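You operate a simulated robot arm through the tools that you are given. There is no shell and no other tool. Be economical: measure what you need, move in short steps, check, and stop when the job is done.

Carry out the task below with a simulated robot arm. There is one attempt and no reset: what you move stays moved.

TASK
Shut the small pump down for storage and pull its fuse.
Fine: flow to 0 before you shut the inlet and outlet knobs; power off before the fuse comes out. Stand the fuse on the table beside its holder.
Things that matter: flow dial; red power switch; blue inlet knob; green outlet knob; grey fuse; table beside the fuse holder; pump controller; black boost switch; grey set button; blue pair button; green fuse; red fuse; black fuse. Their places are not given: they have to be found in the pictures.

It is judged by the outcome, as a careful person would: the job done as asked, and still so three seconds after it is handed in. It fails if anything else is knocked over, pushed out of place, dropped, spilled or broken.

THE ROBOT
A 7-joint arm with a two-finger parallel gripper, fixed in place. Base frame: the origin is at the foot of the arm, x ahead of it, y to its left, z up; the work surface is at about z = 0.82. Lengths are in m, angles in degrees, forces in N, time in s.
With the tool pointing down near the work surface it reaches from about 0.24 to 0.68 m from the base axis. Its first joint turns from -66.0 to 66.0 degrees. Payload 2.4 kg.
Tool frame: the origin (TCP) lies between the finger pads and is the grasp point; the fingertips stand 0.03 m ahead of it; z points along the fingers, y is the line along which they close. The gripper opens to 0.094 m. The fingers are 0.028 m wide and 0.01 m thick; the gripper's body (0.05 by 0.096 m) begins 0.055 m behind the TCP.
Orientation is that of the tool frame in the base frame, as a unit quaternion [x, y, z, w]. With the fingers straight down and closing along the base's y, the tool's x points along the base's -x, its y along +y and its z along -z.

THE INTERFACE
- The arm moves only by the tool jog_arm. Its argument "series" is a list of rows, each a list of 6 numbers: the shift along the tool's x, y, z in units of 40 mm (1.0 is 40 mm), then the turn, a rotation vector about the tool's x, y, z in units of 5 degrees (1.0 is 5 degrees). In form: [[tx, ty, tz, wx, wy, wz], ...]. A call has 1 to 12 rows; each row shifts and turns the commanded pose from where the row before left it, along the tool's axes as they then stand. "claw" is the opening, from 0 (shut) to 1 (fully open), set as the call begins (left out, the last holds). A call with a number of a shift or a turn outside -1 to 1 is refused whole. A row lasts 0.2 s, in which the tool goes at most 0.05 m and 8.6 degrees; a call with a longer step from one row to the next is refused whole, and so is a gripper value outside its range. A pose out of reach is approached as far as the arm can. The call stops where the force on the tool passes 70 N (or 10 N more than at its start, if that is more) or the arm is blocked; 0.2 s more then pass. The fingers move at their own pace (about 0.153 m/s each) and stop on an object; they squeeze with about 21 N. The grip force told is the motor's: it shows also when the fingers shut on nothing. Time passes only in rows, and 0.2 s behind the last, so rows that do not move let the fingers close. It gives the time, the measured TCP pose, the force on the tool (base axes), the opening and the grip force at its end, in the units of the frame above (readings bear some noise), and new pictures: "views" is both (left out), scene, wrist or none.
- Cameras (640 x 400 px; columns grow to the right, rows downward): "scene" is fixed at [0.0425, 0.4705, 1.4438]; the picture's right is [-0.74, -0.67, 0.00], its down [-0.37, 0.40, -0.84] and it looks along [0.57, -0.62, -0.54] (base axes); focal length 354 px, centre (320, 200). "wrist" rides on the gripper at [-0.037, 0, -0.058] in the tool frame; the picture's right is [0.00, -1.00, 0.00], its down [0.97, 0.00, -0.24] and it looks along [0.24, 0.00, 0.97] (tool axes); focal length 218 px, centre (320, 200).
- measure_at(camera, pixels): for up to 12 pixels [column, row] of the newest picture of that camera ("zoom" is the newest enlarged one), the place [x, y, z] in the base frame of the surface seen there, good to about 0.003 m. No time passes.
- enlarge(camera, box): a new picture of the part [left, top, right, bottom] of that camera's present view, enlarged. No time passes.
- job_done(): hands the job in; it is judged then, once.

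Work in short steps. Measure before you move; look again where a grasp or a placing could have gone wrong, and mend it. You have 80 turns and 120 pictures in all, the two below and enlarged ones among them. Open the gripper and draw the arm clear of the work before you hand the job in, unless the task says otherwise; then end with one line.

The tools are called after "Request:" by a JSON object that holds its "name" and its "arguments". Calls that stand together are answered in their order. jog_arm: Moves the arm, as the interface text tells. Its arguments: {"type":"object","properties":{"series":{"type":"array","items":{"type":"array","items":{"type":"number"}}},"claw":{"type":"number"},"views":{"type":"string","enum":["both","scene","wrist","none"]}},"required":["series"]} The other tools are called the same way: measure_at (camera, pixels) gives the place of the surface under pixels of a picture; enlarge (camera, box) takes an enlarged picture of a part of a camera's view; job_done () hands the job in.

At the start:

```text
time: 0.0
position: [0.3139, 0.0822, 1.1224]
ee_rot: [-0.001, 1.0, 0.0, 0.0]
force: [-0.1, 0.6, -0.4]
gripper_width: 0.094
finger_force: 0.2
```

scene: 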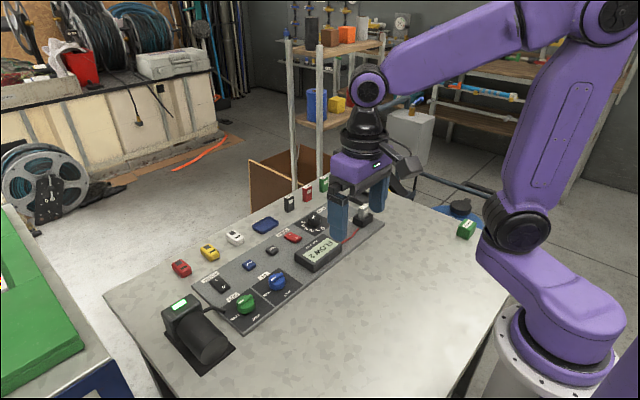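
wrist: 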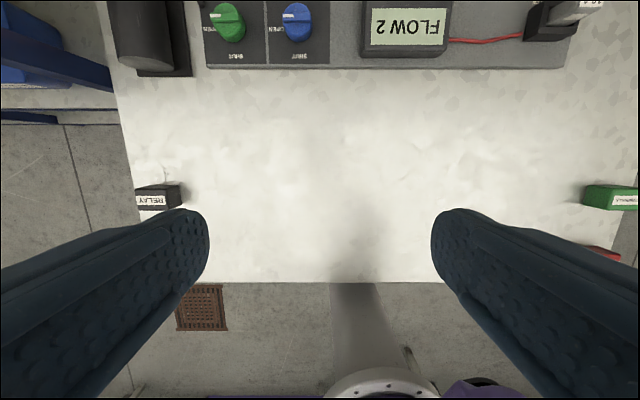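

The scene shows the panel centred around (290,260). I enlarge it for details.

Request:
{"name": "enlarge", "arguments": {"camera": "scene", "box": [150, 170, 400, 340]}}

Request:
{"name": "enlarge", "arguments": {"camera": "scene", "box": [260, 170, 400, 270]}}

```text
2.35 times, centred on (275, 255) of scene
```

zoom: 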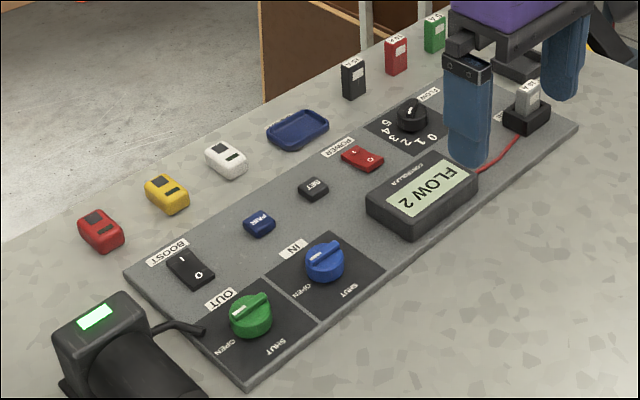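

```text
4.00 times, centred on (330, 220) of scene
```

zoom: 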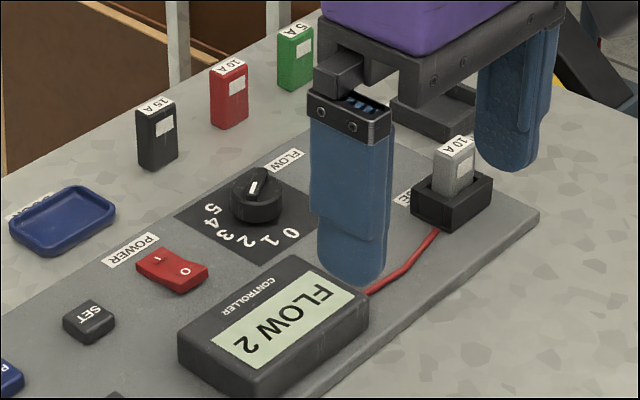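

I measure the dial, power switch and fuse holder in the zoom, and the knobs in the scene picture.

Request:
{"name": "measure_at", "arguments": {"camera": "zoom", "pixels": [[254, 188], [256, 205], [292, 234], [212, 208], [155, 262], [185, 270], [455, 150], [455, 185], [425, 205], [488, 180], [450, 225], [530, 220]]}}

Request:
{"name": "measure_at", "arguments": {"camera": "scene", "pixels": [[277, 281], [246, 303], [260, 310], [292, 288], [237, 315], [268, 290], [246, 330], [383, 222], [204, 280], [365, 205], [320, 258], [345, 250]]}}

```text
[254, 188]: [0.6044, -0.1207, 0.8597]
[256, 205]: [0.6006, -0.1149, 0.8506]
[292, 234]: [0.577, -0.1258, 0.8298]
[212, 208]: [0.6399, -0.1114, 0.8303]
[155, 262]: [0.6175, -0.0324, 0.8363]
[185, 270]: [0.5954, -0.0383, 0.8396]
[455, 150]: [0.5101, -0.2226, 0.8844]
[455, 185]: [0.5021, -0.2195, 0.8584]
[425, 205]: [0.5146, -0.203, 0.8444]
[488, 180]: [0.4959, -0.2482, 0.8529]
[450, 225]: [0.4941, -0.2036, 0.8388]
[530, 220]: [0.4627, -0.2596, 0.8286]
```

```text
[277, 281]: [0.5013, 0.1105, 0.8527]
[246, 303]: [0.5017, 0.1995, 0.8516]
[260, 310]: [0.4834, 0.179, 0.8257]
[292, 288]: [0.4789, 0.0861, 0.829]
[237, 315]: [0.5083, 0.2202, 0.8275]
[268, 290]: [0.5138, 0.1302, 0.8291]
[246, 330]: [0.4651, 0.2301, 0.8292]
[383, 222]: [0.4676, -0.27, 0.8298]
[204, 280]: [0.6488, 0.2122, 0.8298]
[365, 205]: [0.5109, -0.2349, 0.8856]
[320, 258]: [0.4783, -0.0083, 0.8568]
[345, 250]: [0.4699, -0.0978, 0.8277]
```

The dial is at about (0.604,-0.119). I move above it to view from above.

Request:
{"name": "jog_arm", "arguments": {"series": [[-0.8, -0.63, 0.2, 0, 0, 0], [-0.8, -0.63, 0.2, 0, 0, 0], [-0.8, -0.63, 0.2, 0, 0, 0], [-0.8, -0.63, 0.2, 0, 0, 0], [-0.8, -0.63, 0.2, 0, 0, 0], [-0.8, -0.63, 0.2, 0, 0, 0], [-0.8, -0.63, 0.2, 0, 0, 0], [-0.7, -0.63, 0.2, 0, 0, 0], [0, 0, 0, 0, 0, 0]]}}

```text
time: 2.0
position: [0.5662, -0.1196, 1.0579]
ee_rot: [0.0, 1.0, 0.0, 0.0]
force: [0.2, -0.7, 0.3]
gripper_width: 0.094
finger_force: 0.0
```

scene: 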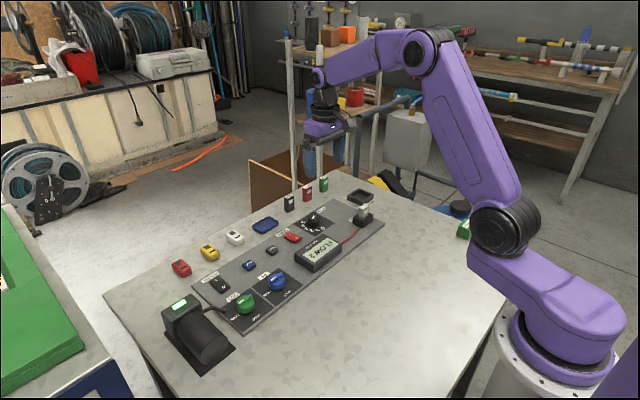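
wrist: 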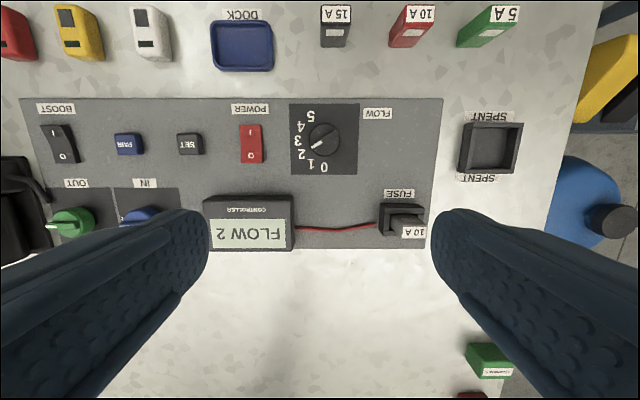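

Request:
{"name": "enlarge", "arguments": {"camera": "wrist", "box": [230, 95, 390, 195]}}

Request:
{"name": "measure_at", "arguments": {"camera": "zoom", "pixels": [[375, 178], [348, 200], [395, 165], [375, 290], [325, 265], [288, 235], [268, 185], [282, 130], [325, 82], [82, 140], [80, 180], [82, 235]]}}

Request:
{"name": "measure_at", "arguments": {"camera": "wrist", "pixels": [[322, 139], [251, 143], [408, 212], [402, 225], [438, 180], [465, 215], [62, 145], [72, 222]]}}

```text
4.00 times, centred on (310, 145) of wrist
```

zoom: 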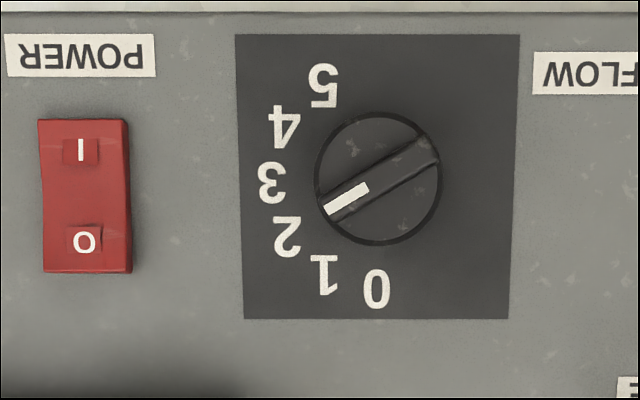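

```text
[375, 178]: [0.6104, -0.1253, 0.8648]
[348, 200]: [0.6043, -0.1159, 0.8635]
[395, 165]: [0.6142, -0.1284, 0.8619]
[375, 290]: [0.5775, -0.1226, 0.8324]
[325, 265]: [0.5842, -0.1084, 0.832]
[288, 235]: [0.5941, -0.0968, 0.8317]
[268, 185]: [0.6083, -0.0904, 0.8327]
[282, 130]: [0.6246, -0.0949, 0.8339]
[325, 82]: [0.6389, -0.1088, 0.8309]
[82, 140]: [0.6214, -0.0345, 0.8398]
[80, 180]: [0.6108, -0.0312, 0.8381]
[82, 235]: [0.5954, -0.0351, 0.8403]
```

```text
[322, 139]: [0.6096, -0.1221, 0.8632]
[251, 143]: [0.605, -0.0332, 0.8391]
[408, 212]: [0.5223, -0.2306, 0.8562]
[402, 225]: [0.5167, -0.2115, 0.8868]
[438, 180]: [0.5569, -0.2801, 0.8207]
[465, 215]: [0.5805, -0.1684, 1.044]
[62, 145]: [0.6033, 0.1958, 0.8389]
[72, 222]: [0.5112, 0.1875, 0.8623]
```

Dial centre ≈(0.608,-0.122), numerals 30° apart, pointer at 2, with 0 along base −x. I go above the dial, turn the tool +60° so the fingers straddle the ridge.

Request:
{"name": "jog_arm", "arguments": {"series": [[-1.0, -0.06, 0, 0, 0, 1], [0, 0, 0.5, 0, 0, 1], [0, 0, 0.5, 0, 0, 1], [0, 0, 0.5, 0, 0, 1], [0, 0, 0.5, 0, 0, 1], [0, 0, 0.5, 0, 0, 1], [0, 0, 0, 0, 0, 1], [0, 0, 0, 0, 0, 1], [0, 0, 0, 0, 0, 1], [0, 0, 0, 0, 0, 1], [0, 0, 0, 0, 0, 1], [0, 0, 0, 0, 0, 1]], "claw": 0.5}}

```text
time: 4.6
position: [0.605, -0.1208, 0.9575]
ee_rot: [0.502, 0.865, 0.0, 0.0]
force: [0.0, -0.3, 0.4]
gripper_width: 0.0468
finger_force: 0.1
```

scene: 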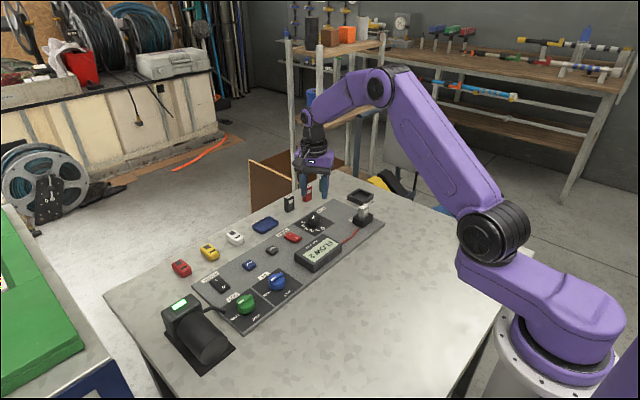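
wrist: 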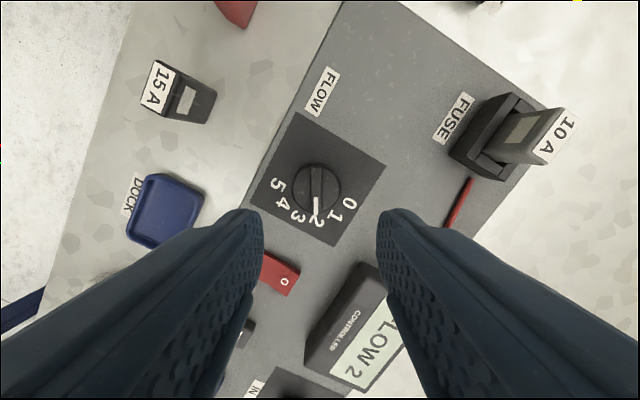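

Ridge is vertical in the wrist picture at column ~317, well aligned. I measure its centre accurately.

Request:
{"name": "enlarge", "arguments": {"camera": "wrist", "box": [256, 140, 384, 220]}}

Request:
{"name": "measure_at", "arguments": {"camera": "zoom", "pixels": [[305, 145], [300, 280], [305, 210], [220, 230], [390, 230], [255, 190], [380, 190]]}}

```text
5.00 times, centred on (320, 180) of wrist
```

zoom: 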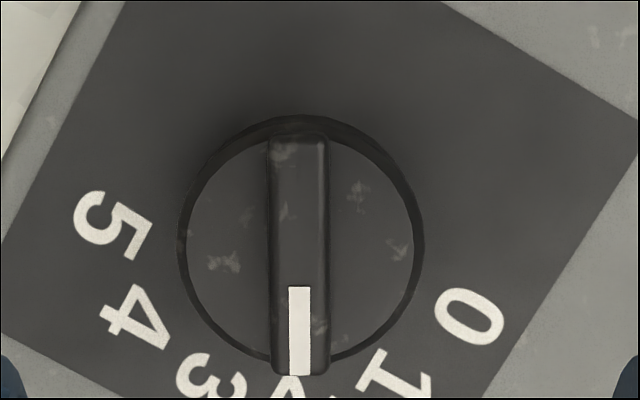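

```text
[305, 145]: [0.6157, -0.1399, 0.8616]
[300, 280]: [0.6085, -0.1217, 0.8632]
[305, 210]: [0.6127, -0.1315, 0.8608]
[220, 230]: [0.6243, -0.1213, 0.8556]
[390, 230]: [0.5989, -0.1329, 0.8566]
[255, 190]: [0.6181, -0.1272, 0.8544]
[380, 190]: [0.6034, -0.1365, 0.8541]
```

I descend around the dial's disc (tips to about 0.839), then close.

Request:
{"name": "jog_arm", "arguments": {"series": [[-0.147, 0.045, 0.4, 0, 0, 0], [0, 0, 0.6, 0, 0, 0], [0, 0, 0.6, 0, 0, 0], [0, 0, 0.4, 0, 0, 0], [0, 0, 0.22, 0, 0, 0], [0, 0, 0, 0, 0, 0]], "claw": 0.5, "views": "both"}}

```text
time: 6.0
position: [0.611, -0.1271, 0.8698]
ee_rot: [0.5, 0.866, 0.001, 0.001]
force: [0.1, -0.9, -0.1]
gripper_width: 0.047
finger_force: 0.1
```

scene: 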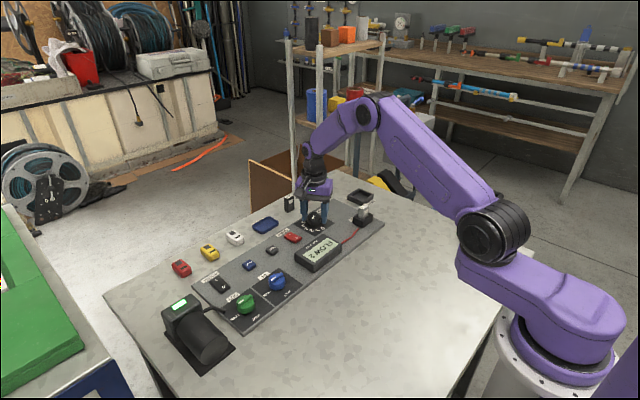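
wrist: 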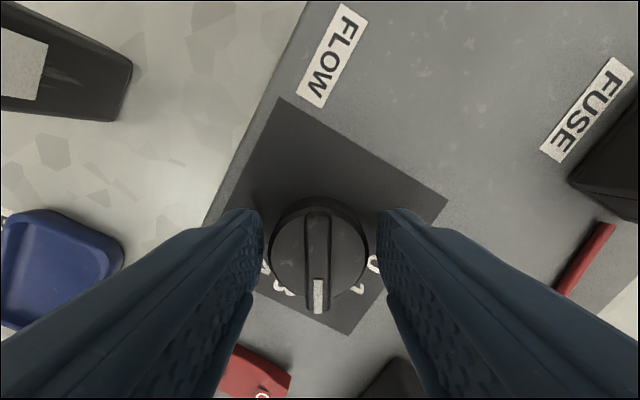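

Centred between the fingers. Close.

Request:
{"name": "jog_arm", "arguments": {"series": [[0, 0, 0, 0, 0, 0], [0, 0, 0, 0, 0, 0]], "claw": 0, "views": "none"}}

Request:
{"name": "jog_arm", "arguments": {"series": [[0, 0, 0, 0, 0, -1], [0, 0, 0, 0, 0, -1], [0, 0, 0, 0, 0, -1], [0, 0, 0, 0, 0, -1], [0, 0, 0, 0, 0, -1], [0, 0, 0, 0, 0, -1], [0, 0, 0, 0, 0, -1], [0, 0, 0, 0, 0, -1], [0, 0, 0, 0, 0, -1], [0, 0, 0, 0, 0, -1], [0, 0, 0, 0, 0, -1], [0, 0, 0, 0, 0, -1]]}}

```text
time: 6.6
position: [0.6116, -0.1276, 0.8702]
ee_rot: [0.5, 0.866, 0.0, 0.001]
force: [7.9, 0.4, -6.2]
gripper_width: 0.0373
finger_force: 44.8
```

```text
time: 9.2
position: [0.6126, -0.1253, 0.8702]
ee_rot: [0.0, 1.0, 0.001, 0.003]
force: [27.0, 12.0, -15.3]
gripper_width: 0.0378
finger_force: 44.6
```

scene: 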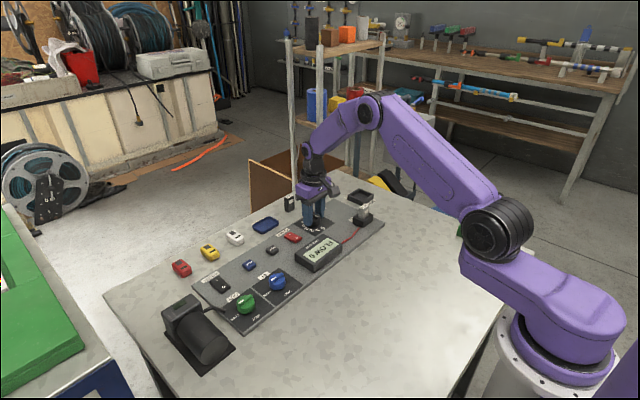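
wrist: 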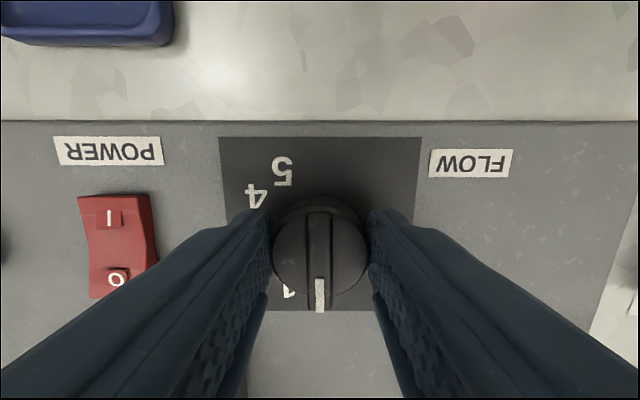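

The dial points to 0 now. Open, rise, and move to a viewpoint above the inlet knob.

Request:
{"name": "jog_arm", "arguments": {"series": [[0, 0, 0, 0, 0, 0], [0, 0, 0, 0, 0, 0], [0, 0, -0.5, 0, 0, 0], [0, 0, -1, 0, 0, 0], [0, 0, -1, 0, 0, 0], [0.4, 0.95, -0.3, 0, 0, 0], [0.4, 1, 0, 0, 0, 0], [0.4, 1, 0, 0, 0, 0], [0.4, 1, 0, 0, 0, 0], [0.4, 1, 0, 0, 0, 0], [0.4, 1, 0, 0, 0, 0], [0, 0, 0, 0, 0, 0]], "claw": 0.5}}

Request:
{"name": "enlarge", "arguments": {"camera": "scene", "box": [280, 190, 400, 265]}}

Request:
{"name": "enlarge", "arguments": {"camera": "wrist", "box": [180, 100, 440, 260]}}

```text
time: 11.8
position: [0.514, 0.1081, 0.9808]
ee_rot: [0.0, 1.0, 0.0, 0.001]
force: [0.3, 0.8, 0.1]
gripper_width: 0.0471
finger_force: 0.0
```

scene: 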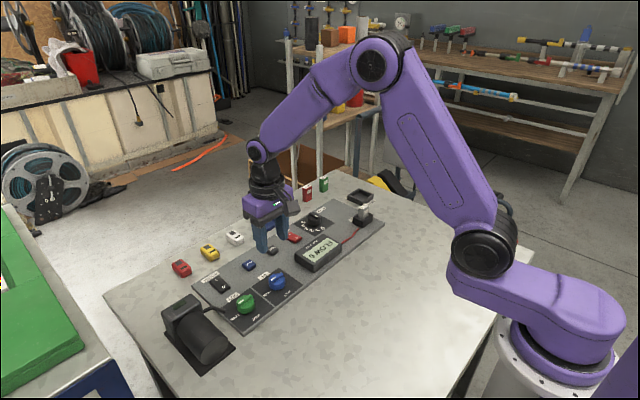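
wrist: 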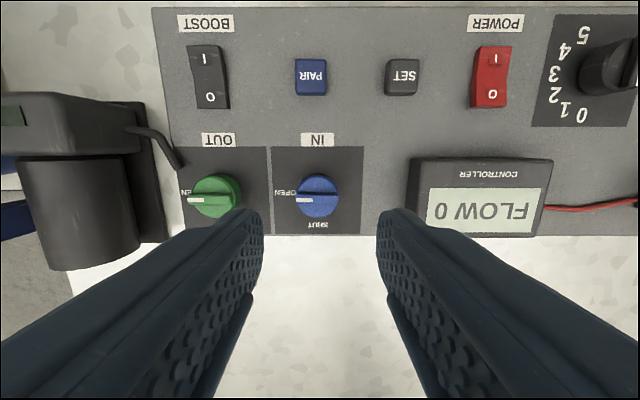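

```text
5.33 times, centred on (340, 228) of scene
```

zoom: 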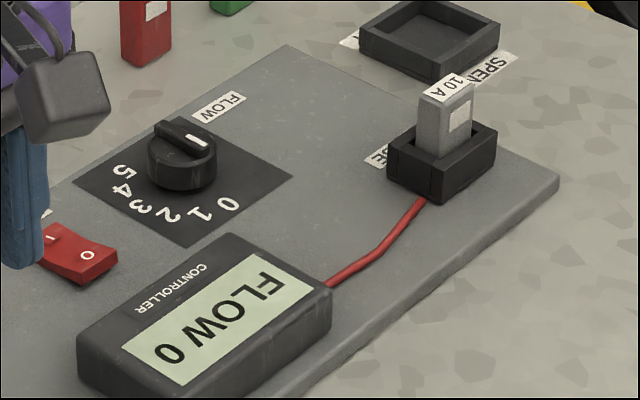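

```text
2.46 times, centred on (310, 180) of wrist
```

zoom: 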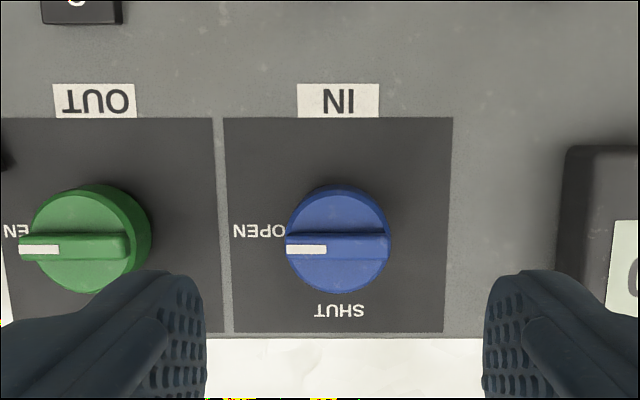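

FLOW 0 is confirmed. Both knobs point to OPEN (+y); SHUT is −x, a +90° turn about base z. I measure the knob centres.

Request:
{"name": "measure_at", "arguments": {"camera": "zoom", "pixels": [[300, 248], [337, 246], [375, 246], [337, 215], [337, 275], [75, 246], [75, 215], [115, 246], [80, 278], [35, 250]]}}

Request:
{"name": "measure_at", "arguments": {"camera": "wrist", "pixels": [[60, 100], [70, 170], [150, 210], [120, 160], [480, 165]]}}

```text
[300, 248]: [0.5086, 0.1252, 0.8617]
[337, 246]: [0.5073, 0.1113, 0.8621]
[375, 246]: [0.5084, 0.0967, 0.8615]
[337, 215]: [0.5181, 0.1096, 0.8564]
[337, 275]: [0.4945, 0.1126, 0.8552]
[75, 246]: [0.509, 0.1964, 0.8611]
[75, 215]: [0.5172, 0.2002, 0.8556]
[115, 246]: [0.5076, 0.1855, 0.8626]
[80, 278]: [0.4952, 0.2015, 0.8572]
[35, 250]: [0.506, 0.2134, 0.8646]
```

```text
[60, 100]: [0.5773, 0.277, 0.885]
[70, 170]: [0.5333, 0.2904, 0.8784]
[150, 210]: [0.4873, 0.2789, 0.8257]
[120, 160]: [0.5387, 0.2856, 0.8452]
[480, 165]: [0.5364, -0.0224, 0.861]
```

Inlet knob centre ≈(0.507,0.111). I turn the tool +90° above it.

Request:
{"name": "jog_arm", "arguments": {"series": [[0.175, 0.075, 0, 0, 0, 1], [0, 0, 0, 0, 0, 1], [0, 0, 0, 0, 0, 1], [0, 0, 0, 0, 0, 1], [0, 0, 0, 0, 0, 1], [0, 0, 0, 0, 0, 1], [0, 0, 0, 0, 0, 1], [0, 0, 0, 0, 0, 1], [0, 0, 0, 0, 0, 1], [0, 0, 0, 0, 0, 1], [0, 0, 0, 0, 0, 1], [0, 0, 0, 0, 0, 1]], "views": "none"}}

Request:
{"name": "jog_arm", "arguments": {"series": [[0, 0, 0, 0, 0, 1], [0, 0, 0, 0, 0, 1], [0, 0, 0, 0, 0, 1], [0, 0, 0, 0, 0, 1], [0, 0, 0, 0, 0, 1], [0, 0, 0, 0, 0, 1], [0, 0, 0.7, 0, 0, 0], [0, 0, 0.7, 0, 0, 0], [0, 0, 0, 0, 0, 0]]}}

```text
time: 14.4
position: [0.5071, 0.1149, 0.9806]
ee_rot: [0.5, 0.866, 0.0, 0.001]
force: [-0.4, -0.6, 0.6]
gripper_width: 0.047
finger_force: 0.1
```

```text
time: 16.4
position: [0.5107, 0.1137, 0.9253]
ee_rot: [0.707, 0.707, 0.0, 0.0]
force: [-0.3, -0.1, -0.8]
gripper_width: 0.047
finger_force: 0.0
```

scene: 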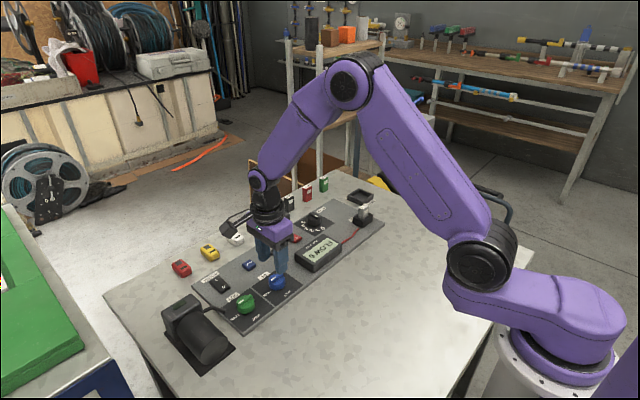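
wrist: 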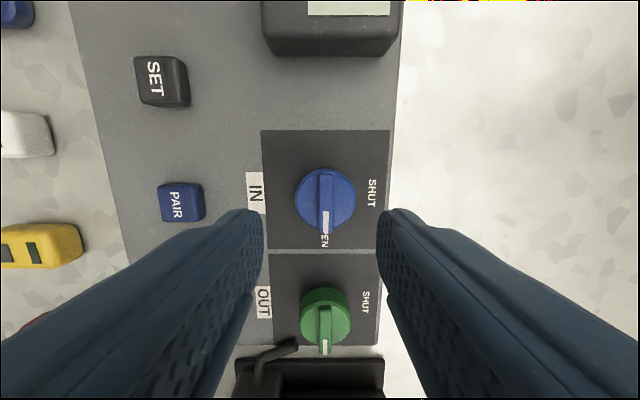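

Knob is ~3 mm right and ~3 mm up of the tool axis; correct and descend, then close.

Request:
{"name": "jog_arm", "arguments": {"series": [[-0.07, -0.08, 0.4, 0, 0, 0], [0, 0, 0.6, 0, 0, 0], [0, 0, 0.38, 0, 0, 0], [0, 0, 0, 0, 0, 0]], "views": "wrist"}}

```text
time: 17.4
position: [0.504, 0.1121, 0.8708]
ee_rot: [0.707, 0.707, 0.0, 0.0]
force: [-0.1, 0.0, -0.7]
gripper_width: 0.0471
finger_force: 0.1
```

wrist: 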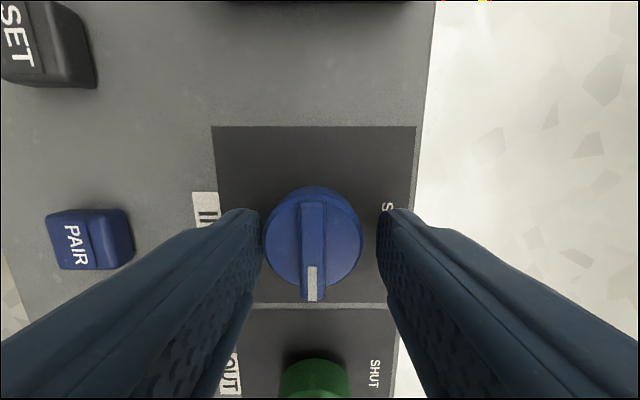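

Knob centre appears at (312,240) versus expected (320,250): a small shift, then close.

Request:
{"name": "jog_arm", "arguments": {"series": [[-0.08, 0.06, 0, 0, 0, 0], [0, 0, 0, 0, 0, 0]], "views": "none"}}

Request:
{"name": "jog_arm", "arguments": {"series": [[0, 0, 0, 0, 0, 0], [0, 0, 0, 0, 0, 0]], "claw": 0, "views": "none"}}

Request:
{"name": "jog_arm", "arguments": {"series": [[0, 0, 0, 0, 0, -1], [0, 0, 0, 0, 0, -1], [0, 0, 0, 0, 0, -1], [0, 0, 0, 0, 0, -1], [0, 0, 0, 0, 0, -1], [0, 0, 0, 0, 0, -1], [0, 0, 0, 0, 0, -1], [0, 0, 0, 0, 0, -1], [0, 0, 0, 0, 0, -1]], "views": "wrist"}}

```text
time: 18.0
position: [0.5063, 0.1079, 0.8704]
ee_rot: [0.707, 0.707, 0.001, 0.0]
force: [-0.2, -0.3, -0.8]
gripper_width: 0.047
finger_force: 0.0
```

```text
time: 18.6
position: [0.5074, 0.1087, 0.8699]
ee_rot: [0.707, 0.707, 0.0, 0.0]
force: [3.9, -0.1, -2.9]
gripper_width: 0.0377
finger_force: 44.9
```

```text
time: 20.6
position: [0.5076, 0.1088, 0.8702]
ee_rot: [0.382, 0.924, 0.002, 0.004]
force: [26.9, 5.4, -32.0]
gripper_width: 0.0376
finger_force: 45.1
```

wrist: 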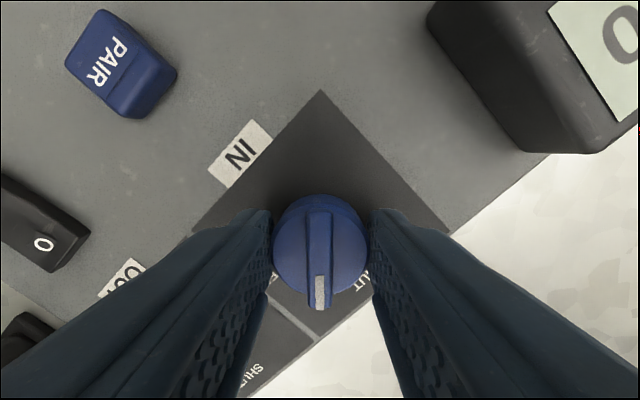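

It turns with the tool. Finish the remaining 45°.

Request:
{"name": "jog_arm", "arguments": {"series": [[0, 0, 0, 0, 0, -1], [0, 0, 0, 0, 0, -1], [0, 0, 0, 0, 0, -1], [0, 0, 0, 0, 0, -1], [0, 0, 0, 0, 0, -1], [0, 0, 0, 0, 0, -1], [0, 0, 0, 0, 0, -1], [0, 0, 0, 0, 0, -1], [0, 0, 0, 0, 0, -1], [0, 0, 0, 0, 0, 0]], "views": "none"}}

Request:
{"name": "jog_arm", "arguments": {"series": [[0, 0, 0, 0, 0, 0], [0, 0, 0, 0, 0, 0], [0, 0, -0.6, 0, 0, 0], [0, 0, -1, 0, 0, 0], [0, 0, -1, 0, 0, 0], [0, 0.9, 0, 0, 0, 0], [0, 1, 0, 0, 0, 0], [0, 0.3, 0, 0, 0, 0], [0, 0, 0, 0, 0, 0]], "claw": 0.5}}

```text
time: 22.8
position: [0.5087, 0.1102, 0.8711]
ee_rot: [-0.001, 1.0, 0.0, 0.001]
force: [18.0, 26.7, -30.4]
gripper_width: 0.0376
finger_force: 44.8
```

```text
time: 24.8
position: [0.5051, 0.1985, 0.9739]
ee_rot: [0.0, 1.0, 0.001, 0.0]
force: [-0.1, -0.2, 0.6]
gripper_width: 0.0473
finger_force: 0.0
```

scene: 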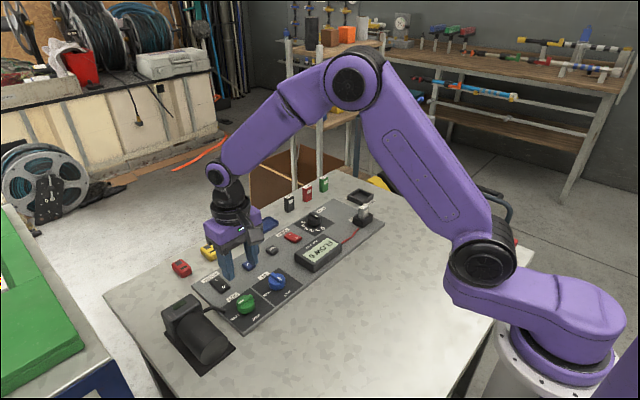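
wrist: 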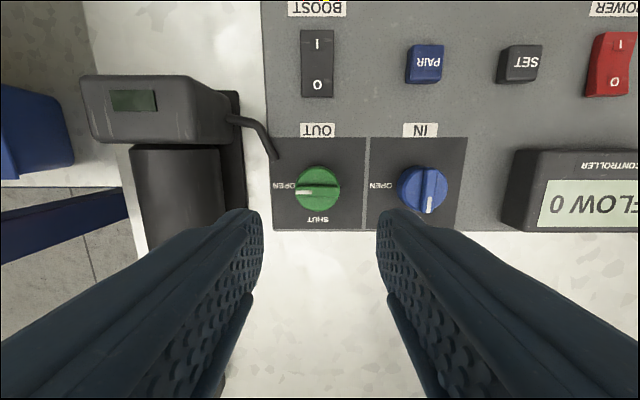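

Inlet is shut. I measure the green knob.

Request:
{"name": "enlarge", "arguments": {"camera": "wrist", "box": [270, 130, 470, 255]}}

Request:
{"name": "measure_at", "arguments": {"camera": "wrist", "pixels": [[317, 178], [317, 200], [305, 190], [330, 190], [185, 90], [425, 175], [430, 205]]}}

```text
3.20 times, centred on (370, 192) of wrist
```

zoom: 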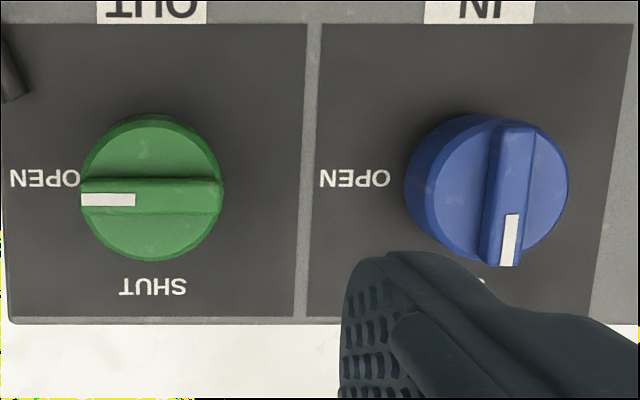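

```text
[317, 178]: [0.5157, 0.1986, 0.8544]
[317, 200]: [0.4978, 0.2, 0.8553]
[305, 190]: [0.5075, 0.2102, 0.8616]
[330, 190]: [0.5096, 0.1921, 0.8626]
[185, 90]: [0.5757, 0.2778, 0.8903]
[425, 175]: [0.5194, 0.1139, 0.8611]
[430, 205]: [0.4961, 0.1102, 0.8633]
```

Green centre ≈(0.507,0.1995). Turn the tool +90° above it.

Request:
{"name": "jog_arm", "arguments": {"series": [[-0.05, 0.03, 0, 0, 0, 1], [0, 0, 0, 0, 0, 1], [0, 0, 0, 0, 0, 1], [0, 0, 0, 0, 0, 1], [0, 0, 0, 0, 0, 1], [0, 0, 0, 0, 0, 1], [0, 0, 0, 0, 0, 1], [0, 0, 0, 0, 0, 1], [0, 0, 0, 0, 0, 1], [0, 0, 0, 0, 0, 1], [0, 0, 0, 0, 0, 1], [0, 0, 0, 0, 0, 1]], "views": "none"}}

Request:
{"name": "jog_arm", "arguments": {"series": [[0, 0, 0, 0, 0, 1], [0, 0, 0, 0, 0, 1], [0, 0, 0, 0, 0, 1], [0, 0, 0, 0, 0, 1], [0, 0, 0, 0, 0, 1], [0, 0, 0, 0, 0, 1], [0, 0, 0.7, 0, 0, 0], [0, 0, 0.7, 0, 0, 0], [0, 0, 0.3, 0, 0, 0], [0, 0, 0, 0, 0, 0], [0, 0, 0, 0, 0, 0]], "views": "wrist"}}

```text
time: 27.4
position: [0.5097, 0.1966, 0.9754]
ee_rot: [0.501, 0.865, 0.0, 0.0]
force: [0.8, -0.1, 0.2]
gripper_width: 0.0473
finger_force: 0.1
```

```text
time: 29.8
position: [0.5074, 0.1987, 0.9055]
ee_rot: [0.707, 0.707, 0.0, 0.0]
force: [0.0, -0.4, -0.3]
gripper_width: 0.0471
finger_force: 0.0
```

wrist: 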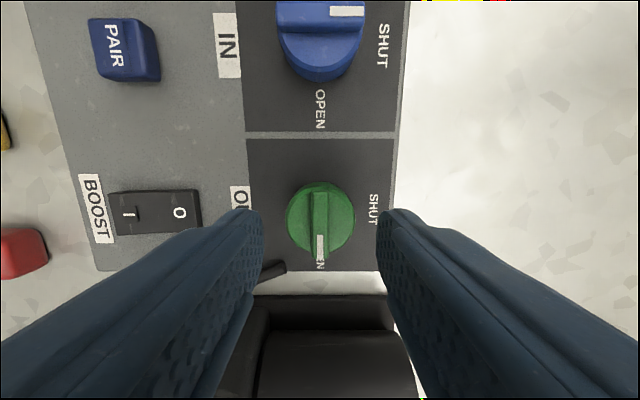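

Well centred. Descend and close, then turn half.

Request:
{"name": "jog_arm", "arguments": {"series": [[0, 0, 0.5, 0, 0, 0], [0, 0, 0.38, 0, 0, 0], [0, 0, 0, 0, 0, 0]], "views": "none"}}

Request:
{"name": "jog_arm", "arguments": {"series": [[0, 0, 0, 0, 0, 0], [0, 0, 0, 0, 0, 0]], "claw": 0, "views": "none"}}

Request:
{"name": "jog_arm", "arguments": {"series": [[0, 0, 0, 0, 0, -1], [0, 0, 0, 0, 0, -1], [0, 0, 0, 0, 0, -1], [0, 0, 0, 0, 0, -1], [0, 0, 0, 0, 0, -1], [0, 0, 0, 0, 0, -1], [0, 0, 0, 0, 0, -1], [0, 0, 0, 0, 0, -1], [0, 0, 0, 0, 0, -1]], "views": "wrist"}}

```text
time: 30.6
position: [0.5098, 0.1959, 0.8721]
ee_rot: [0.707, 0.707, 0.0, 0.0]
force: [-0.4, -0.3, 0.0]
gripper_width: 0.0472
finger_force: 0.0
```

```text
time: 31.2
position: [0.5074, 0.1974, 0.8718]
ee_rot: [0.707, 0.707, -0.003, -0.001]
force: [-14.0, -2.1, 5.5]
gripper_width: 0.0377
finger_force: 45.3
```

```text
time: 33.2
position: [0.5101, 0.1969, 0.8722]
ee_rot: [0.382, 0.924, 0.001, 0.0]
force: [-3.9, -0.6, 2.9]
gripper_width: 0.0375
finger_force: 45.3
```

wrist: 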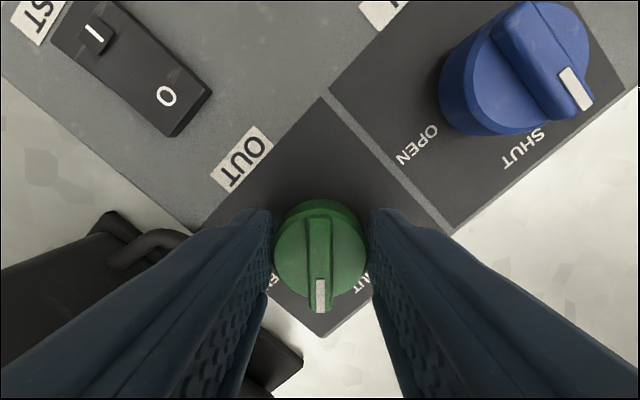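

Request:
{"name": "jog_arm", "arguments": {"series": [[0, 0, 0, 0, 0, -1], [0, 0, 0, 0, 0, -1], [0, 0, 0, 0, 0, -1], [0, 0, 0, 0, 0, -1], [0, 0, 0, 0, 0, -1], [0, 0, 0, 0, 0, -1], [0, 0, 0, 0, 0, -1], [0, 0, 0, 0, 0, -1], [0, 0, 0, 0, 0, -1], [0, 0, 0, 0, 0, 0]], "views": "none"}}

Request:
{"name": "jog_arm", "arguments": {"series": [[0, 0, 0, 0, 0, 0], [0, 0, 0, 0, 0, 0], [0, 0, -0.6, 0, 0, 0], [0, 0, -1, 0, 0, 0], [0, 0, -1, 0, 0, 0], [-0.3, -0.9, 0, 0, 0, 0], [-0.3, -1, 0, 0, 0, 0], [-0.3, -1, 0, 0, 0, 0], [-0.3, -1, 0, 0, 0, 0], [-0.3, -1, 0, 0, 0, 0], [-0.3, -1, 0, 0, 0, 0], [0, 0, 0, 0, 0, 0]], "claw": 0.5}}

Request:
{"name": "enlarge", "arguments": {"camera": "scene", "box": [180, 210, 340, 340]}}

```text
time: 35.4
position: [0.5117, 0.2006, 0.8718]
ee_rot: [-0.001, 1.0, 0.001, 0.004]
force: [13.7, 22.2, 4.4]
gripper_width: 0.038
finger_force: 45.1
```

```text
time: 38.0
position: [0.579, -0.039, 0.9761]
ee_rot: [0.0, 1.0, 0.0, 0.0]
force: [0.1, 0.2, -0.3]
gripper_width: 0.0472
finger_force: 0.1
```

scene: 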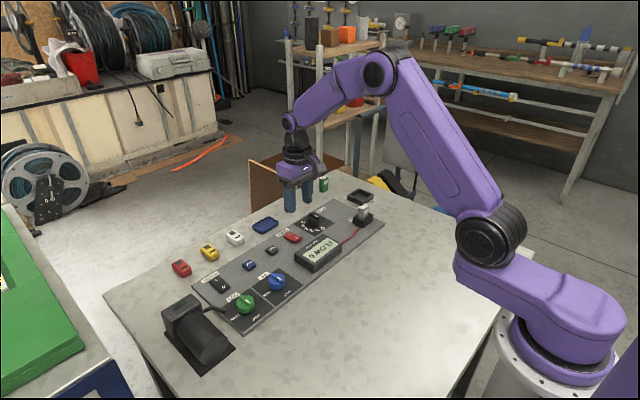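
wrist: 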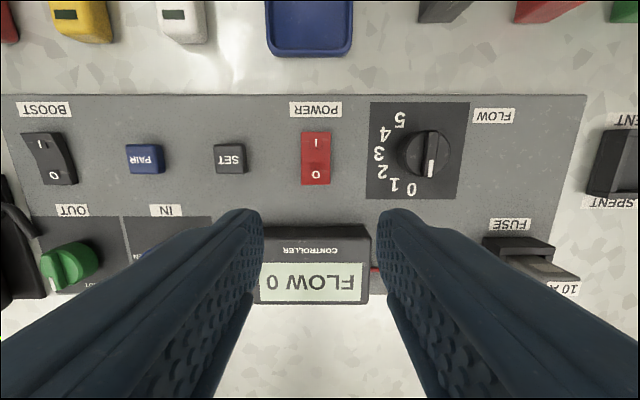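

```text
3.08 times, centred on (260, 275) of scene
```

zoom: 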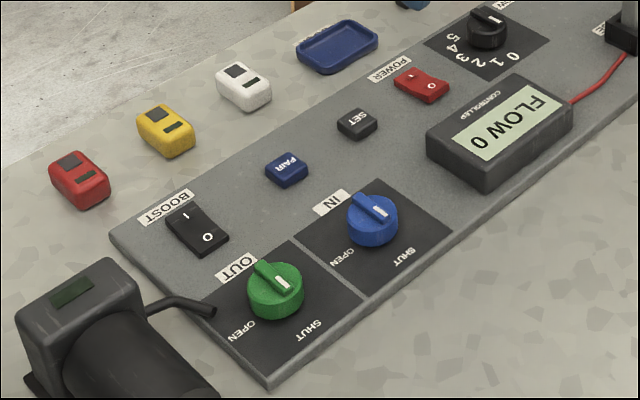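

Both knobs point to SHUT and FLOW is 0. Now the power switch; I look at it closely.

Request:
{"name": "enlarge", "arguments": {"camera": "wrist", "box": [276, 100, 372, 240]}}

Request:
{"name": "measure_at", "arguments": {"camera": "wrist", "pixels": [[316, 134], [316, 143], [316, 152], [316, 159], [316, 166], [316, 174], [316, 181], [303, 175], [329, 175], [316, 195], [316, 228]]}}

```text
2.86 times, centred on (324, 170) of wrist
```

zoom: 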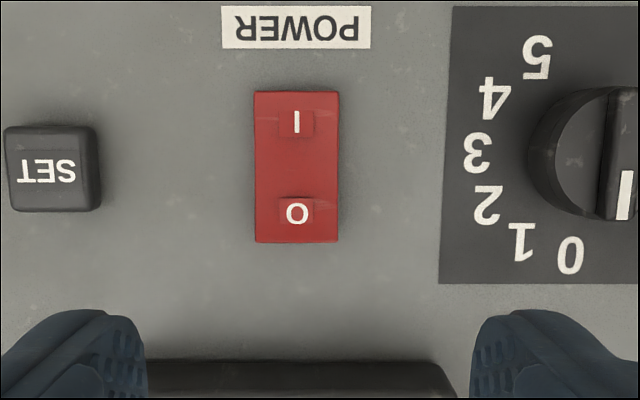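

```text
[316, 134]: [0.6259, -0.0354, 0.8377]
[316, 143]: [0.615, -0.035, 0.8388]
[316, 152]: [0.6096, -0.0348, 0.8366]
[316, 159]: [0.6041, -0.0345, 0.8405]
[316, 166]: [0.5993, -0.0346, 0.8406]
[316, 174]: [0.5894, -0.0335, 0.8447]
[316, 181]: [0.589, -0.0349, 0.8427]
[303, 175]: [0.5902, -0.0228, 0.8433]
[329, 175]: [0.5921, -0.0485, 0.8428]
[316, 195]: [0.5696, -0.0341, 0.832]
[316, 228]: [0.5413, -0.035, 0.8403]
```

O end (−x, z≈0.844) is raised, so power is on. I shut the fingers and come down over the O end at x≈0.583.

Request:
{"name": "jog_arm", "arguments": {"series": [[-0.1, 0.1, 0, 0, 0, 0], [0, 0, 0.8, 0, 0, 0], [0, 0, 0.8, 0, 0, 0], [0, 0, 0.6, 0, 0, 0], [0, 0, 0, 0, 0, 0]], "claw": 0, "views": "wrist"}}

```text
time: 39.2
position: [0.5843, -0.0317, 0.8899]
ee_rot: [-0.001, 1.0, 0.0, 0.0]
force: [-0.4, -0.9, -0.1]
gripper_width: 0.0
finger_force: 21.0
```

wrist: 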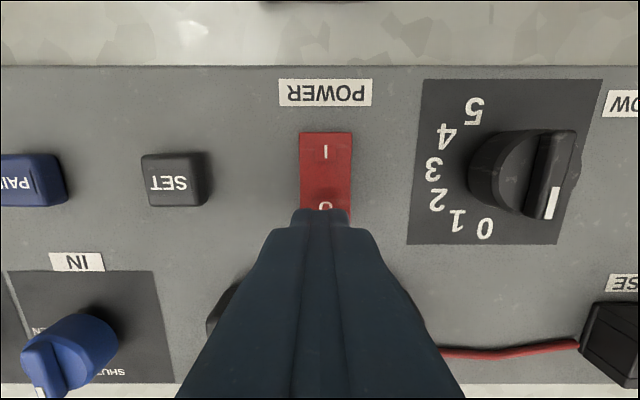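

Request:
{"name": "jog_arm", "arguments": {"series": [[0, 0, 0.2, 0, 0, 0], [0, 0, 0.15, 0, 0, 0], [0, 0, 0.1, 0, 0, 0], [0, 0, 0.1, 0, 0, 0], [0, 0, 0.08, 0, 0, 0]], "views": "both"}}

```text
time: 40.4
position: [0.5849, -0.0345, 0.8699]
ee_rot: [0.0, 1.0, 0.001, 0.001]
force: [-11.0, 0.8, 17.7]
gripper_width: 0.0002
finger_force: 21.0
stopped in row 5: the force on the tool passed its limit (the readings are from after the stop); the commanded pose is now the measured one
```

scene: 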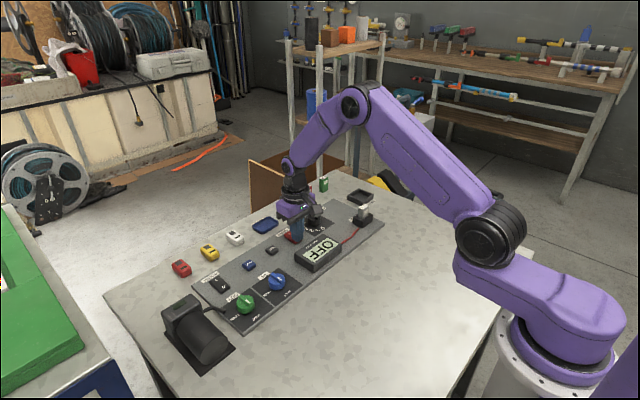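
wrist: 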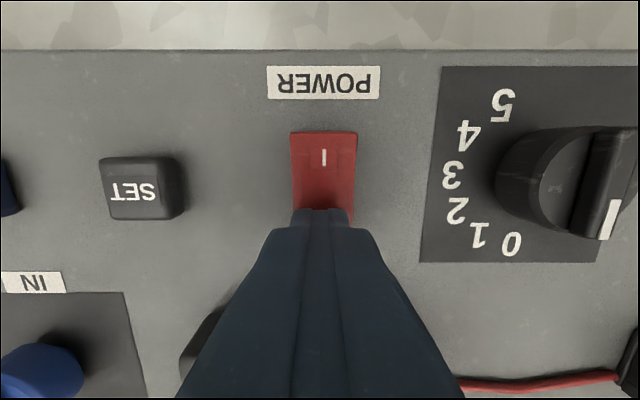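

The display shows OFF. Rise and go over to the fuse.

Request:
{"name": "jog_arm", "arguments": {"series": [[0, 0, -0.6, 0, 0, 0], [0, 0, -1, 0, 0, 0], [0, 0, -1, 0, 0, 0], [0, 0, -0.8, 0, 0, 0], [0.4, -0.9, 0, 0, 0, 0], [0.4, -0.9, 0, 0, 0, 0], [0.4, -0.9, 0, 0, 0, 0], [0.4, -0.9, 0, 0, 0, 0], [0.2, -0.9, 0, 0, 0, 0], [0, -0.2, 0, 0, 0, 0], [0, 0, 0, 0, 0, 0]], "claw": 0.7}}

Request:
{"name": "enlarge", "arguments": {"camera": "scene", "box": [270, 175, 430, 275]}}

Request:
{"name": "enlarge", "arguments": {"camera": "wrist", "box": [250, 100, 410, 200]}}

```text
time: 42.8
position: [0.5146, -0.2201, 1.0036]
ee_rot: [0.0, 1.0, 0.0, 0.003]
force: [-1.1, 0.0, 0.4]
gripper_width: 0.0659
finger_force: 0.0
```

scene: 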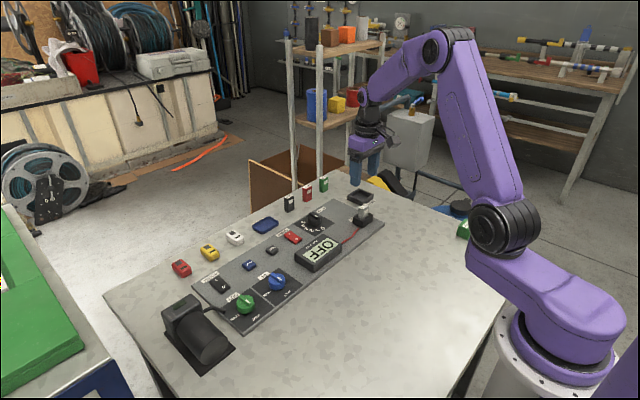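
wrist: 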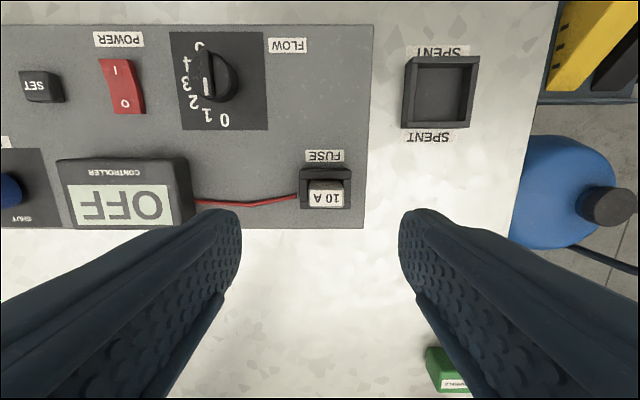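

```text
4.00 times, centred on (350, 225) of scene
```

zoom: 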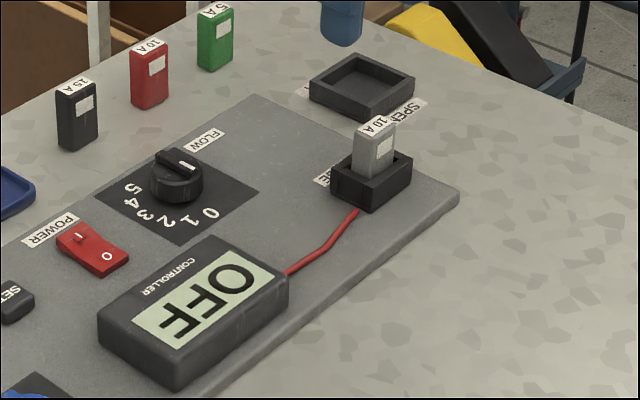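

```text
4.00 times, centred on (330, 150) of wrist
```

zoom: 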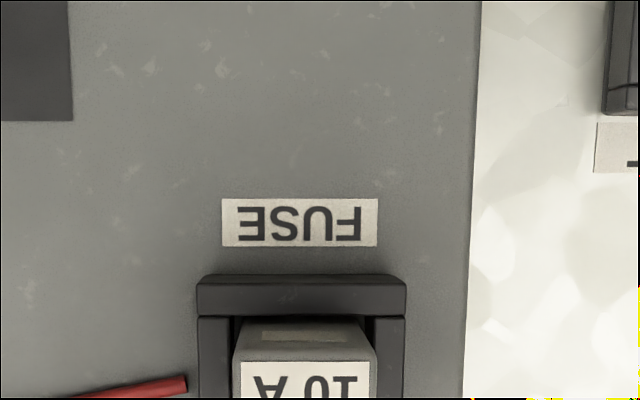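

Power off confirmed. Measure the fuse and holder, and table spots beside it.

Request:
{"name": "measure_at", "arguments": {"camera": "wrist", "pixels": [[312, 192], [341, 192], [326, 192], [312, 203], [341, 203], [326, 183], [303, 190], [349, 190], [326, 172], [365, 180], [326, 235], [390, 190]]}}

Request:
{"name": "enlarge", "arguments": {"camera": "wrist", "box": [280, 155, 376, 215]}}

```text
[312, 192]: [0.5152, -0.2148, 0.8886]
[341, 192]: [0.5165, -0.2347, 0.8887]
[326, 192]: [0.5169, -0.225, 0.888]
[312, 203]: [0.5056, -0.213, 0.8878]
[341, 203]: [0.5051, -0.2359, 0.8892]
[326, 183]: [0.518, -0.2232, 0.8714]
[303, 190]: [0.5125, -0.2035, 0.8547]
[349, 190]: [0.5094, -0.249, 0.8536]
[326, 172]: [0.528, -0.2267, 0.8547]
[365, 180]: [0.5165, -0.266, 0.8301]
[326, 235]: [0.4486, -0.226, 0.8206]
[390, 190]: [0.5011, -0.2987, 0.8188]
```

```text
6.67 times, centred on (328, 185) of wrist
```

zoom: 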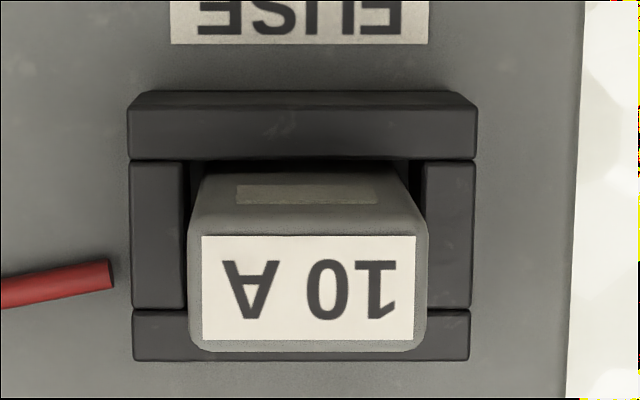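

Fuse top centre ≈(0.510,-0.2245), z 0.888; holder top 0.855. I descend partway and check.

Request:
{"name": "jog_arm", "arguments": {"series": [[0.11, -0.11, 0, 0, 0, 0], [0, 0, 0.6, 0, 0, 0], [0, 0, 0.6, 0, 0, 0], [0, 0, 0.6, 0, 0, 0], [0, 0, 0, 0, 0, 0], [0, 0, 0, 0, 0, 0]], "views": "wrist"}}

```text
time: 44.1
position: [0.51, -0.2265, 0.9344]
ee_rot: [0.0, 1.0, -0.001, 0.003]
force: [0.5, -0.7, 0.1]
gripper_width: 0.0657
finger_force: 0.1
```

wrist: 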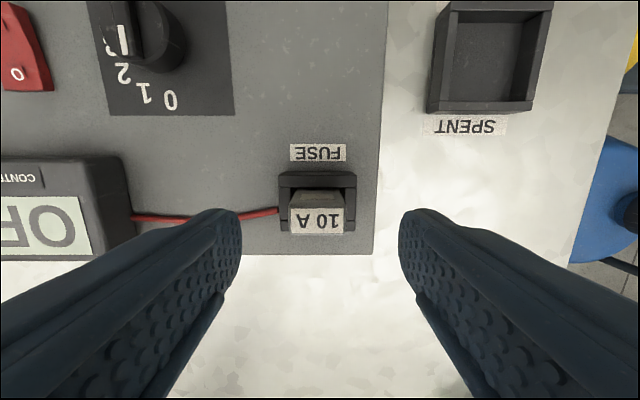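

Well centred. Descend to z≈0.891 (tips ~0.861, above holder rim) and close.

Request:
{"name": "jog_arm", "arguments": {"series": [[0, 0.03, 0.5, 0, 0, 0], [0, 0, 0.4, 0, 0, 0], [0, 0, 0.18, 0, 0, 0], [0, 0, 0, 0, 0, 0]], "views": "wrist"}}

Request:
{"name": "measure_at", "arguments": {"camera": "wrist", "pixels": [[320, 240], [600, 200], [520, 120], [480, 80]]}}

Request:
{"name": "jog_arm", "arguments": {"series": [[0, 0, 0, 0, 0, 0], [0, 0, 0, 0, 0, 0]], "claw": 0, "views": "wrist"}}

```text
time: 45.1
position: [0.5089, -0.2267, 0.8879]
ee_rot: [0.0, 1.0, 0.0, 0.002]
force: [0.8, -0.1, -0.1]
gripper_width: 0.0656
finger_force: 0.1
```

wrist: 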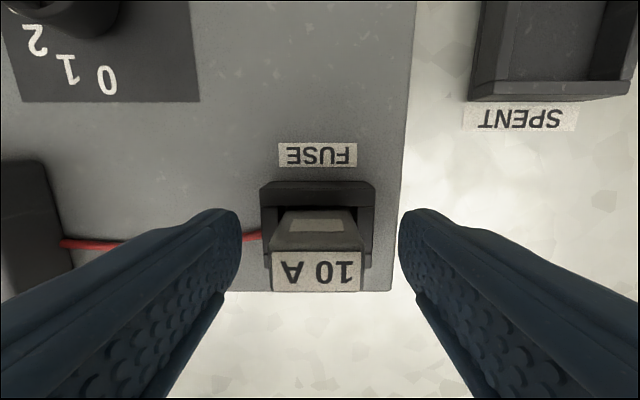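

```text
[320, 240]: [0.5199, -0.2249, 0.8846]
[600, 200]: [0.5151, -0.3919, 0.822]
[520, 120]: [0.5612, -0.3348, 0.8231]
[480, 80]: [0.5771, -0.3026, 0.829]
```

```text
time: 45.8
position: [0.5098, -0.2258, 0.8886]
ee_rot: [0.0, 1.0, -0.001, 0.002]
force: [0.4, 0.2, -0.7]
gripper_width: 0.0315
finger_force: 21.2
```

wrist: 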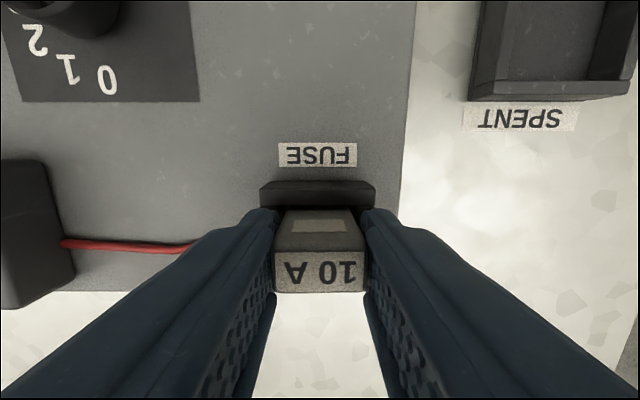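

Fingers close on the fuse. Let grip settle, then pull straight up.

Request:
{"name": "jog_arm", "arguments": {"series": [[0, 0, 0, 0, 0, 0], [0, 0, -0.2, 0, 0, 0], [0, 0, -0.3, 0, 0, 0], [0, 0, -0.5, 0, 0, 0], [0, 0, -0.6, 0, 0, 0], [0, 0, -0.4, 0, 0, 0], [0, 0, 0, 0, 0, 0]]}}

Request:
{"name": "enlarge", "arguments": {"camera": "scene", "box": [300, 150, 420, 245]}}

```text
time: 47.4
position: [0.5092, -0.2246, 0.9682]
ee_rot: [0.0, 1.0, 0.0, 0.001]
force: [-0.2, 0.0, -0.7]
gripper_width: 0.0308
finger_force: 21.4
```

scene: 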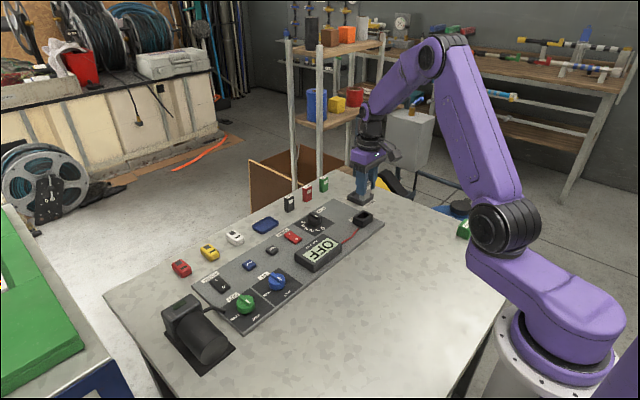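
wrist: 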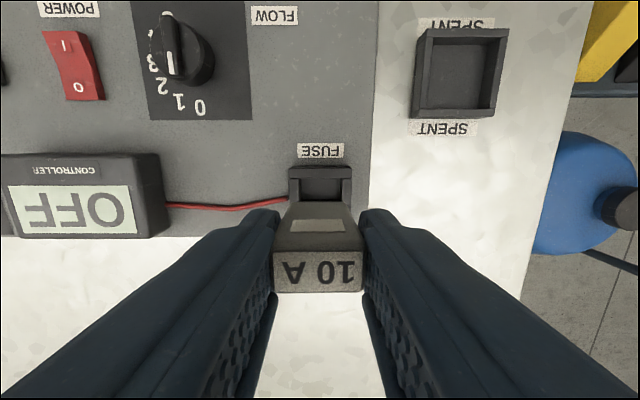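

```text
4.21 times, centred on (360, 198) of scene
```

zoom: 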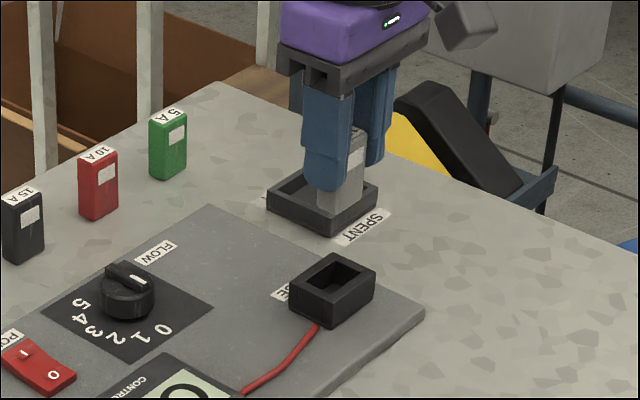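

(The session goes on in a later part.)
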